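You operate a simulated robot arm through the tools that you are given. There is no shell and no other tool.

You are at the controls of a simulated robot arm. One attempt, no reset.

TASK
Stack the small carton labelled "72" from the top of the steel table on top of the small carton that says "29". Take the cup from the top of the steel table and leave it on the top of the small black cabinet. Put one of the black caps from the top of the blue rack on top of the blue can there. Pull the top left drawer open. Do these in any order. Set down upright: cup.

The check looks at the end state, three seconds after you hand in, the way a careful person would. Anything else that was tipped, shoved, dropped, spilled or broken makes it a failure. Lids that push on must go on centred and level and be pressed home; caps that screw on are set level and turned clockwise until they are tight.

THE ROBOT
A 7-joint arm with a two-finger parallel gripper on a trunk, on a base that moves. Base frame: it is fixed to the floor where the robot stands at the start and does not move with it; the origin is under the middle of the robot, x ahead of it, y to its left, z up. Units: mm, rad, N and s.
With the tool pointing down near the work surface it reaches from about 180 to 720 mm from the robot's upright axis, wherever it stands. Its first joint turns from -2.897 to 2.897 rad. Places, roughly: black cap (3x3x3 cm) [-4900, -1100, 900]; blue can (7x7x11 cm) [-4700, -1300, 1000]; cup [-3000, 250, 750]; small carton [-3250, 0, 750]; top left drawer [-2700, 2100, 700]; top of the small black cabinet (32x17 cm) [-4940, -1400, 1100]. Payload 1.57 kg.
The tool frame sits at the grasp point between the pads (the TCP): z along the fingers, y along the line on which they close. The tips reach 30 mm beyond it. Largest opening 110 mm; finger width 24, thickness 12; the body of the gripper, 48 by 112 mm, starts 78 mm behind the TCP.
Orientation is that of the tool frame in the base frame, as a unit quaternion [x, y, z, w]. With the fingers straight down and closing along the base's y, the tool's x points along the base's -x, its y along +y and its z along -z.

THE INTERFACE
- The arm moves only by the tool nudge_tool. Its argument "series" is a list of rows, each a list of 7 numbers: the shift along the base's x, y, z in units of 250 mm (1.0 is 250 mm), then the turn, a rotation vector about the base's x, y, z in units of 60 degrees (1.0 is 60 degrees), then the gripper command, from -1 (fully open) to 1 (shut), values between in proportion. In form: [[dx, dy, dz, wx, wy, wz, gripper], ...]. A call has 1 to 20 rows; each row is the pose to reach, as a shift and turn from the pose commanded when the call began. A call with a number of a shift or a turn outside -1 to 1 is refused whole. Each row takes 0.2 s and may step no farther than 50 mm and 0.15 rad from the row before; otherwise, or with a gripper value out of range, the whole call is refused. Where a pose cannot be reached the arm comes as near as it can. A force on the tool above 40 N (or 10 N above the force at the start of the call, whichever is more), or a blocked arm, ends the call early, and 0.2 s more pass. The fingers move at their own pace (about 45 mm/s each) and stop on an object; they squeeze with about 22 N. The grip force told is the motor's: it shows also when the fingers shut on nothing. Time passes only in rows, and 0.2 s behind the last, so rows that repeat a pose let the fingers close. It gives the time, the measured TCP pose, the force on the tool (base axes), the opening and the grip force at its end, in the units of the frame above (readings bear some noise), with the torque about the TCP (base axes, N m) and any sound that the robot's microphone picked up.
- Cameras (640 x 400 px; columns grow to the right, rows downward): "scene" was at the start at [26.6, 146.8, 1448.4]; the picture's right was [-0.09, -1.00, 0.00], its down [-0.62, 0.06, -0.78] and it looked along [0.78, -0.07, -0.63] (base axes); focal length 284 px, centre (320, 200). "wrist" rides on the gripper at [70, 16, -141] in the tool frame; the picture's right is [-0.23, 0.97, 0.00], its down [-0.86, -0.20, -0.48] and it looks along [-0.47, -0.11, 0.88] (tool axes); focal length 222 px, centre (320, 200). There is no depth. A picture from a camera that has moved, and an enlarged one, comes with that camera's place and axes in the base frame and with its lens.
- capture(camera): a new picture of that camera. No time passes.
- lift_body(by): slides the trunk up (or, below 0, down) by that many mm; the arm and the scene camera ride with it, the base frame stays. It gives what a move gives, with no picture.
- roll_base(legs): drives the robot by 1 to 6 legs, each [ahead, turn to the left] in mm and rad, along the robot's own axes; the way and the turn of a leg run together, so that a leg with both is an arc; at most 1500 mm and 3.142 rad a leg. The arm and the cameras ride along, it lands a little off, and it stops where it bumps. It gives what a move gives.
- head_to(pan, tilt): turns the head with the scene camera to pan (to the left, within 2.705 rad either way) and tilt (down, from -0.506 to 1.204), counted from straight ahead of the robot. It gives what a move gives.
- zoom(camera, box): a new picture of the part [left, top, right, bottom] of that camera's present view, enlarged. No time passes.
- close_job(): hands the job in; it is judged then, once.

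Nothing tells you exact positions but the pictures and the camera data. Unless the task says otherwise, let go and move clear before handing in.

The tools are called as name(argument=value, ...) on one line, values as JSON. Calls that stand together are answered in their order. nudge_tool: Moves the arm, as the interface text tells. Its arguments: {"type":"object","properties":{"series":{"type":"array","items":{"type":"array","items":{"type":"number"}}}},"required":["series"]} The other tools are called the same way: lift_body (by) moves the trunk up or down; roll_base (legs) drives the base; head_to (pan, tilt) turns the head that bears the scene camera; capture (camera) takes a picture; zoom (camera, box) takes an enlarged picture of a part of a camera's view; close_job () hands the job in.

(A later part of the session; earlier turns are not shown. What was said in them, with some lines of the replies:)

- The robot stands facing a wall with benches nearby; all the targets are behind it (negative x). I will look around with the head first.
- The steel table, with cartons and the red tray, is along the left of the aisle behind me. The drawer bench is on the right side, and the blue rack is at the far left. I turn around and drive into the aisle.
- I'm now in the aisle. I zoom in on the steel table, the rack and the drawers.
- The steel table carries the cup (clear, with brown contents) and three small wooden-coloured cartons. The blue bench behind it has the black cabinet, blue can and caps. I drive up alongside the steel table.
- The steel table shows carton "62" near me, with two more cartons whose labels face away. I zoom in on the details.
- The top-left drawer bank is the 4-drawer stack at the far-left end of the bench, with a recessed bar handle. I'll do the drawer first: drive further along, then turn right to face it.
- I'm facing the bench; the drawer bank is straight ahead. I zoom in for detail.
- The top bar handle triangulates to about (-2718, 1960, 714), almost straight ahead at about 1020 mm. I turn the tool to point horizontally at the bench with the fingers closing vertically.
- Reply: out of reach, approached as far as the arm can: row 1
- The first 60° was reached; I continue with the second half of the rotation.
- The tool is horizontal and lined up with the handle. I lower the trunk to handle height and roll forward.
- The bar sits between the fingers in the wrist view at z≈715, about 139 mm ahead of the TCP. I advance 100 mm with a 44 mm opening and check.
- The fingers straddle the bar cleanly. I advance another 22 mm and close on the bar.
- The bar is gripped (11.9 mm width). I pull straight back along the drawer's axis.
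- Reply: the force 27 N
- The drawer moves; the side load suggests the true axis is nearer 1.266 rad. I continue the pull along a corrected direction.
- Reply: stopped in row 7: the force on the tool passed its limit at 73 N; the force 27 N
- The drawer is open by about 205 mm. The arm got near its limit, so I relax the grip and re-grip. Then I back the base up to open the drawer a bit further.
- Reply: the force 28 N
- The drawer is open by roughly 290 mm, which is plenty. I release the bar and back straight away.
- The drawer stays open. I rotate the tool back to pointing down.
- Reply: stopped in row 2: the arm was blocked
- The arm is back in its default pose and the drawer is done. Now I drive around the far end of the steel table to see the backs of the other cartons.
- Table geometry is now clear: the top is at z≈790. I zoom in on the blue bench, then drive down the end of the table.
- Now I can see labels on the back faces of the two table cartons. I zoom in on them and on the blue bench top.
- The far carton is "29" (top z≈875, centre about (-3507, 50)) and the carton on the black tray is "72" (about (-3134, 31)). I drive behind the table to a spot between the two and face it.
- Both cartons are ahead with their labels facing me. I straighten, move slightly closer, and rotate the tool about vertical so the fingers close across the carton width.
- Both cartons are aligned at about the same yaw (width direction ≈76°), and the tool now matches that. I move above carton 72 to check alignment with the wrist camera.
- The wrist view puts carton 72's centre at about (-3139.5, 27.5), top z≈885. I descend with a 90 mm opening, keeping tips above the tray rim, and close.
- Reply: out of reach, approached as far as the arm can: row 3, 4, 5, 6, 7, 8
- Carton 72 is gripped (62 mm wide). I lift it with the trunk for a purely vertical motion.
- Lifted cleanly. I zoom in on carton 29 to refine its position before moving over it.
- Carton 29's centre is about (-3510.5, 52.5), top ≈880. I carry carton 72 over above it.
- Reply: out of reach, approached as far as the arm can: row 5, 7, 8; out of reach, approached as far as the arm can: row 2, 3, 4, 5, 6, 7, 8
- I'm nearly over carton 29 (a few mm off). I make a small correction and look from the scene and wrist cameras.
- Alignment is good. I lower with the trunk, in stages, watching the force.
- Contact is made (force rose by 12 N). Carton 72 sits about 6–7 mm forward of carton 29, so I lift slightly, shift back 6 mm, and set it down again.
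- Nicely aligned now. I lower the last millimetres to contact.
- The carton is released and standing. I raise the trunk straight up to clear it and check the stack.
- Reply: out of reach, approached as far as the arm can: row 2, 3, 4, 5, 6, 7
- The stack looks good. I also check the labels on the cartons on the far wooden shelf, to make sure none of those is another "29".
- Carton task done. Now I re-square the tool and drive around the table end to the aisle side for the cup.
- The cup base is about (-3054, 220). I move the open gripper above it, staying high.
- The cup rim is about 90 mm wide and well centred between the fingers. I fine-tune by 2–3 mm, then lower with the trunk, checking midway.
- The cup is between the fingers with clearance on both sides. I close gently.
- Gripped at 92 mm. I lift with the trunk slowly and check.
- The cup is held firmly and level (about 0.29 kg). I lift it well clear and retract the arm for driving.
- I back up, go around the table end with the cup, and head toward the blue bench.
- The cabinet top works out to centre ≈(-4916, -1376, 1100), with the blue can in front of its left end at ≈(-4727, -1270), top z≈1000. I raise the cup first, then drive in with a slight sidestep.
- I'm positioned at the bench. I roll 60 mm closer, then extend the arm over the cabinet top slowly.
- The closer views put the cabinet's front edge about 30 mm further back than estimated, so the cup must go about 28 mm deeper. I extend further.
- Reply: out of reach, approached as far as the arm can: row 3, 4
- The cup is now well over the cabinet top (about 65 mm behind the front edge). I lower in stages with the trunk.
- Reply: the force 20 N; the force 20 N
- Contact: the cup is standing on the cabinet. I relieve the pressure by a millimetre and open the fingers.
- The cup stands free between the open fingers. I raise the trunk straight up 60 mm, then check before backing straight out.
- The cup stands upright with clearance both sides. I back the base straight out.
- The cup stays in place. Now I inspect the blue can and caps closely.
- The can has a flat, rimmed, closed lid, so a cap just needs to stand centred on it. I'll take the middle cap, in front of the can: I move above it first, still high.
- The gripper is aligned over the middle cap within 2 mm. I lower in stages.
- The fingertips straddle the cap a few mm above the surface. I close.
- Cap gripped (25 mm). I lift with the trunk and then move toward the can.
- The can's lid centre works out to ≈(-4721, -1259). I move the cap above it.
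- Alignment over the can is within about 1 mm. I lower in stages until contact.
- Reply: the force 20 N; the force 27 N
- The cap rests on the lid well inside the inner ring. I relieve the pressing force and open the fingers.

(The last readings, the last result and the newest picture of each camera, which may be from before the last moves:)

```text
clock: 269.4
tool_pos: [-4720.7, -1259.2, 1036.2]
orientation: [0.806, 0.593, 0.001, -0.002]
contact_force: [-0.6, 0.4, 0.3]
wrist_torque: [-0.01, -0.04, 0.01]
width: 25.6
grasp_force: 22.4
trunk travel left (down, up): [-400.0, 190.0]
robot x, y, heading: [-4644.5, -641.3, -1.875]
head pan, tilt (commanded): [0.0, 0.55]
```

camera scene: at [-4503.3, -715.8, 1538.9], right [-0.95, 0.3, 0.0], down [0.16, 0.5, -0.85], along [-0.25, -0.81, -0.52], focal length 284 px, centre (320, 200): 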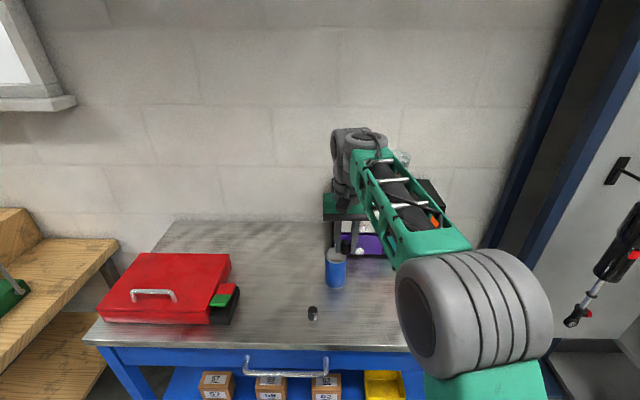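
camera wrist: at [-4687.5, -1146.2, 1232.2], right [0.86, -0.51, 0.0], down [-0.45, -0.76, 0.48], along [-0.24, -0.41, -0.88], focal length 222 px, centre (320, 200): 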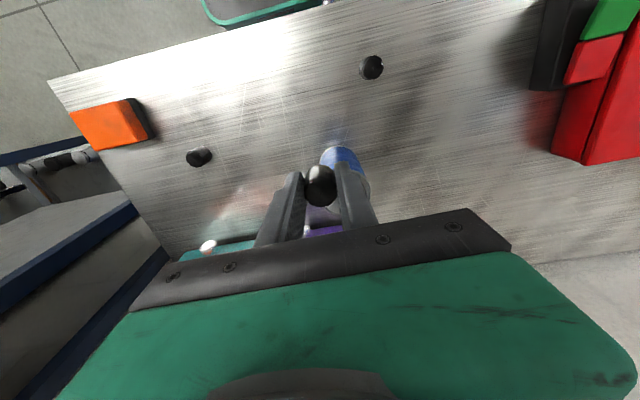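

lift_body(by=-1)

nudge_tool(series=[[0, 0, 0, 0, 0, 0, 0.5], [0, 0, 0, 0, 0, 0, 0.4], [0, 0, 0, 0, 0, 0, 0.25], [0, 0, 0, 0, 0, 0, 0.15], [0, 0, 0, 0, 0, 0, 0.15]])

zoom(camera="scene", box=[310, 205, 370, 265])

zoom(camera="wrist", box=[240, 110, 400, 230])

```text
clock: 269.9
tool_pos: [-4721.3, -1260.0, 1037.2]
orientation: [0.806, 0.592, 0.001, -0.001]
contact_force: [-0.6, 0.5, 0.0]
wrist_torque: [-0.01, -0.02, -0.01]
width: 25.4
grasp_force: 22.3
trunk travel left (down, up): [-399.0, 191.0]
robot x, y, heading: [-4643.9, -642.1, -1.878]
head pan, tilt (commanded): [0.0, 0.55]
```

```text
clock: 271.1
tool_pos: [-4720.9, -1259.9, 1036.1]
orientation: [0.806, 0.593, 0.001, 0.0]
contact_force: [0.8, -0.4, 0.3]
wrist_torque: [0.01, 0.0, -0.03]
width: 46.7
grasp_force: 0.1
trunk travel left (down, up): [-399.0, 191.0]
robot x, y, heading: [-4643.7, -640.9, -1.876]
head pan, tilt (commanded): [0.0, 0.55]
```

```text
6.67 times, centred on (340, 235) of scene
camera zoom: at [-4503.3, -715.5, 1482.9], right [-0.95, 0.3, 0.0], down [0.16, 0.5, -0.85], along [-0.25, -0.81, -0.52], focal length 1896 px, centre (187, -33)
```

zoom: 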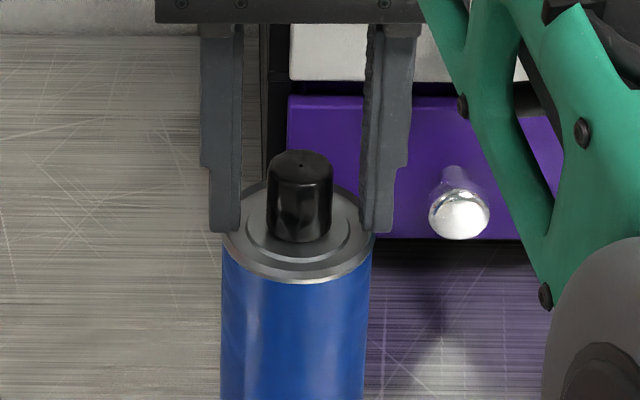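

```text
3.33 times, centred on (320, 170) of wrist
camera zoom: at [-4685.0, -1198.1, 1177.1], right [0.86, -0.51, 0.0], down [-0.45, -0.76, 0.48], along [-0.24, -0.41, -0.88], focal length 740 px, centre (320, 300)
```

zoom: 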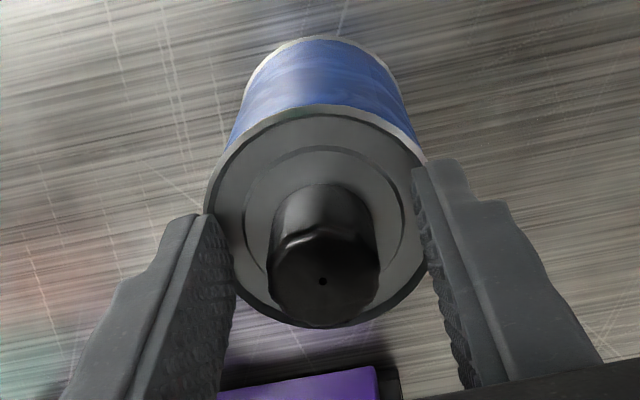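

The cap stands centred on the can's lid. I raise straight up and verify everything.

lift_body(by=150)

roll_base(legs=[[-350, 0]])

capture(camera="scene")

zoom(camera="scene", box=[300, 100, 460, 260])

```text
clock: 272.9
tool_pos: [-4721.2, -1258.9, 1186.4]
orientation: [0.806, 0.592, 0.001, -0.001]
contact_force: [0.5, -0.6, 0.4]
wrist_torque: [0.0, -0.01, 0.02]
width: 46.8
grasp_force: 0.1
trunk travel left (down, up): [-549.0, 41.0]
robot x, y, heading: [-4642.0, -637.8, -1.876]
head pan, tilt (commanded): [0.0, 0.55]
```

```text
clock: 275.1
tool_pos: [-4619.4, -927.3, 1187.9]
orientation: [0.807, 0.59, 0.001, 0.0]
contact_force: [-0.4, 0.3, -0.6]
wrist_torque: [0.0, -0.01, 0.02]
width: 46.8
grasp_force: 0.0
trunk travel left (down, up): [-549.0, 41.0]
robot x, y, heading: [-4537.0, -305.7, -1.884]
head pan, tilt (commanded): [0.0, 0.55]
```

```text
taken
camera scene: at [-4398.9, -384.6, 1633.0], right [-0.95, 0.3, 0.0], down [0.16, 0.5, -0.85], along [-0.26, -0.81, -0.52], focal length 284 px, centre (320, 200)
```

scene: 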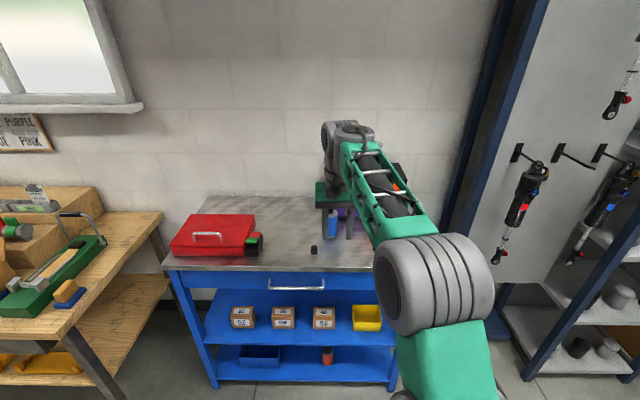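

```text
2.50 times, centred on (380, 180) of scene
camera zoom: at [-4398.9, -384.6, 1633.0], right [-0.95, 0.3, 0.0], down [0.16, 0.5, -0.85], along [-0.26, -0.81, -0.52], focal length 711 px, centre (170, 250)
```

zoom: 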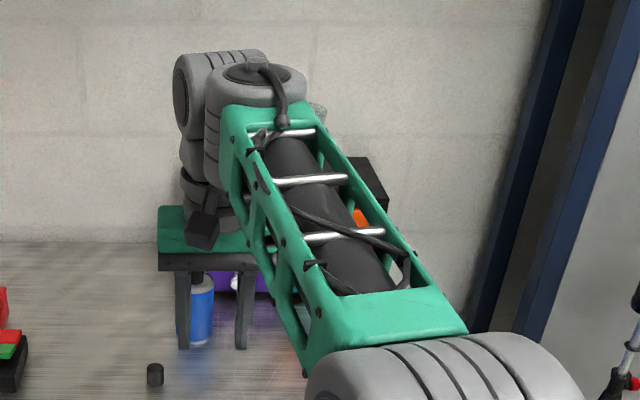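

roll_base(legs=[[0, 0.6]])

head_to(pan=-0.65, tilt=0.5)

capture(camera="scene")

```text
clock: 277.2
tool_pos: [-4248.5, -861.0, 1186.5]
orientation: [0.59, 0.807, 0.0, -0.002]
contact_force: [0.4, 0.0, -0.4]
wrist_torque: [0.0, 0.03, 0.01]
width: 46.7
grasp_force: 0.0
trunk travel left (down, up): [-549.0, 41.0]
robot x, y, heading: [-4538.8, -308.3, -1.263]
head pan, tilt (commanded): [0.0, 0.55]
```

```text
clock: 278.2
tool_pos: [-4247.8, -860.2, 1186.4]
orientation: [0.591, 0.807, 0.0, -0.001]
contact_force: [0.4, 0.2, 0.1]
wrist_torque: [0.03, 0.02, 0.0]
width: 46.8
grasp_force: 0.1
trunk travel left (down, up): [-549.0, 41.0]
robot x, y, heading: [-4534.4, -312.6, -1.264]
head pan, tilt (commanded): [-0.649, 0.499]
```

```text
taken
camera scene: at [-4438.5, -291.5, 1637.5], right [-0.94, 0.34, 0.0], down [0.16, 0.45, -0.88], along [-0.29, -0.83, -0.48], focal length 284 px, centre (320, 200)
```

scene: 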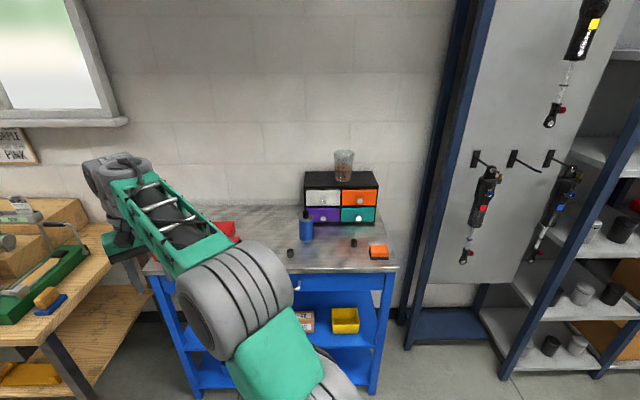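

zoom(camera="scene", box=[270, 140, 410, 270])

zoom(camera="scene", box=[280, 195, 340, 250])

```text
3.08 times, centred on (340, 205) of scene
camera zoom: at [-4438.5, -291.5, 1637.5], right [-0.94, 0.34, 0.0], down [0.16, 0.45, -0.88], along [-0.29, -0.83, -0.48], focal length 875 px, centre (258, 185)
```

zoom: 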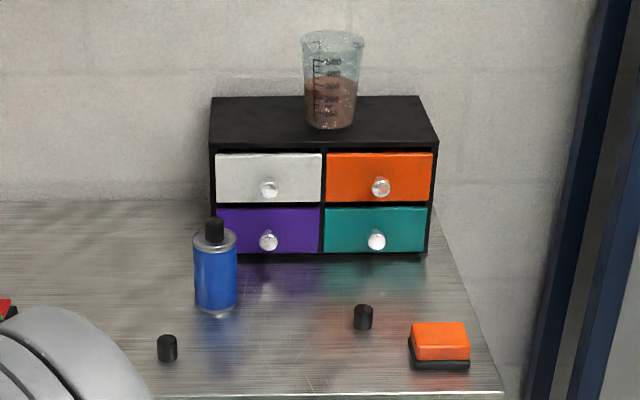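

```text
7.27 times, centred on (310, 222) of scene
camera zoom: at [-4438.5, -291.5, 1637.5], right [-0.94, 0.34, 0.0], down [0.16, 0.45, -0.88], along [-0.29, -0.83, -0.48], focal length 2068 px, centre (393, 36)
```

zoom: 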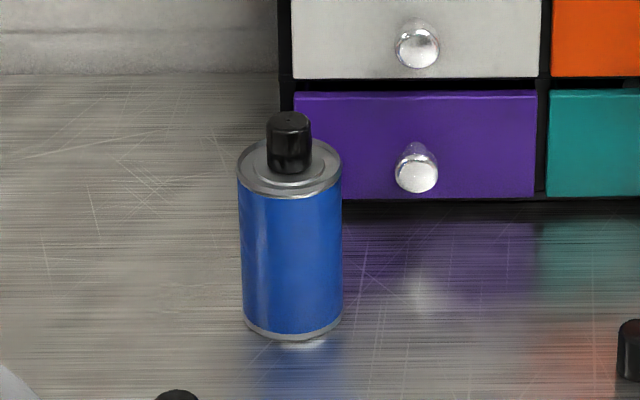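

Cup upright on the cabinet, cap standing on the can. I verify the stack and the drawer from here.

head_to(pan=1.75, tilt=0.35)

capture(camera="scene")

head_to(pan=2.2, tilt=0.3)

zoom(camera="scene", box=[200, 120, 440, 270])

```text
clock: 280.4
tool_pos: [-4247.8, -861.5, 1186.0]
orientation: [0.59, 0.807, 0.001, -0.001]
contact_force: [0.0, 0.3, -0.4]
wrist_torque: [0.01, 0.03, 0.04]
width: 46.6
grasp_force: 0.1
trunk travel left (down, up): [-549.0, 41.0]
robot x, y, heading: [-4536.3, -310.4, -1.266]
head pan, tilt (commanded): [1.751, 0.351]
```

```text
taken
camera scene: at [-4325.7, -162.3, 1651.2], right [0.47, -0.88, 0.0], down [-0.3, -0.16, -0.94], along [0.83, 0.44, -0.34], focal length 284 px, centre (320, 200)
```

scene: 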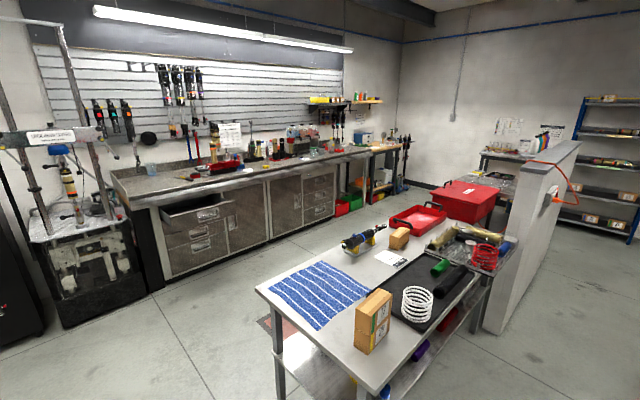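

```text
clock: 281.3
tool_pos: [-4247.6, -861.3, 1187.3]
orientation: [0.59, 0.807, 0.001, 0.0]
contact_force: [0.1, 0.0, -0.3]
wrist_torque: [-0.03, -0.04, 0.0]
width: 46.4
grasp_force: 0.2
trunk travel left (down, up): [-549.0, 41.0]
robot x, y, heading: [-4537.8, -312.4, -1.265]
head pan, tilt (commanded): [2.201, 0.3]
```

```text
2.67 times, centred on (320, 195) of scene
camera zoom: at [-4352.6, -130.6, 1655.9], right [0.81, -0.59, 0.0], down [-0.18, -0.24, -0.96], along [0.57, 0.77, -0.3], focal length 758 px, centre (320, 213)
```

zoom: 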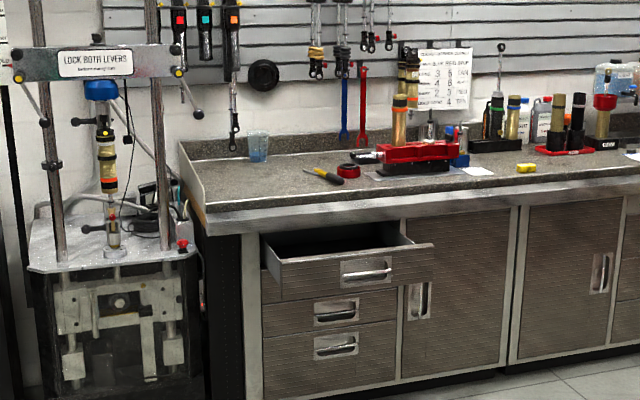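

The drawer is open, and carton 72 stands on carton 29. The cup is upright on the cabinet, and the cap is centred on the can. The gripper is empty and clear of everything, so I hand in.

close_job()

```text
The job is handed in.
```

All four jobs are done and handed in. My last look showed everything in place, but I have not been told the result of the check.

- **Drawer:** the top left drawer of the bench is open by about 290 mm.
- **Cartons:** carton 72 sits squarely on top of carton 29 on the steel table.
- **Cup:** it stands upright on the small black cabinet, with its contents still in it.
- **Cap:** one black cap stands upright on the blue can, within about 4 mm of centre. The can has a flat, closed lid, so there was nothing to screw or press on.

In those views nothing else looked tipped, moved or spilled. I then let go and moved clear before handing in.
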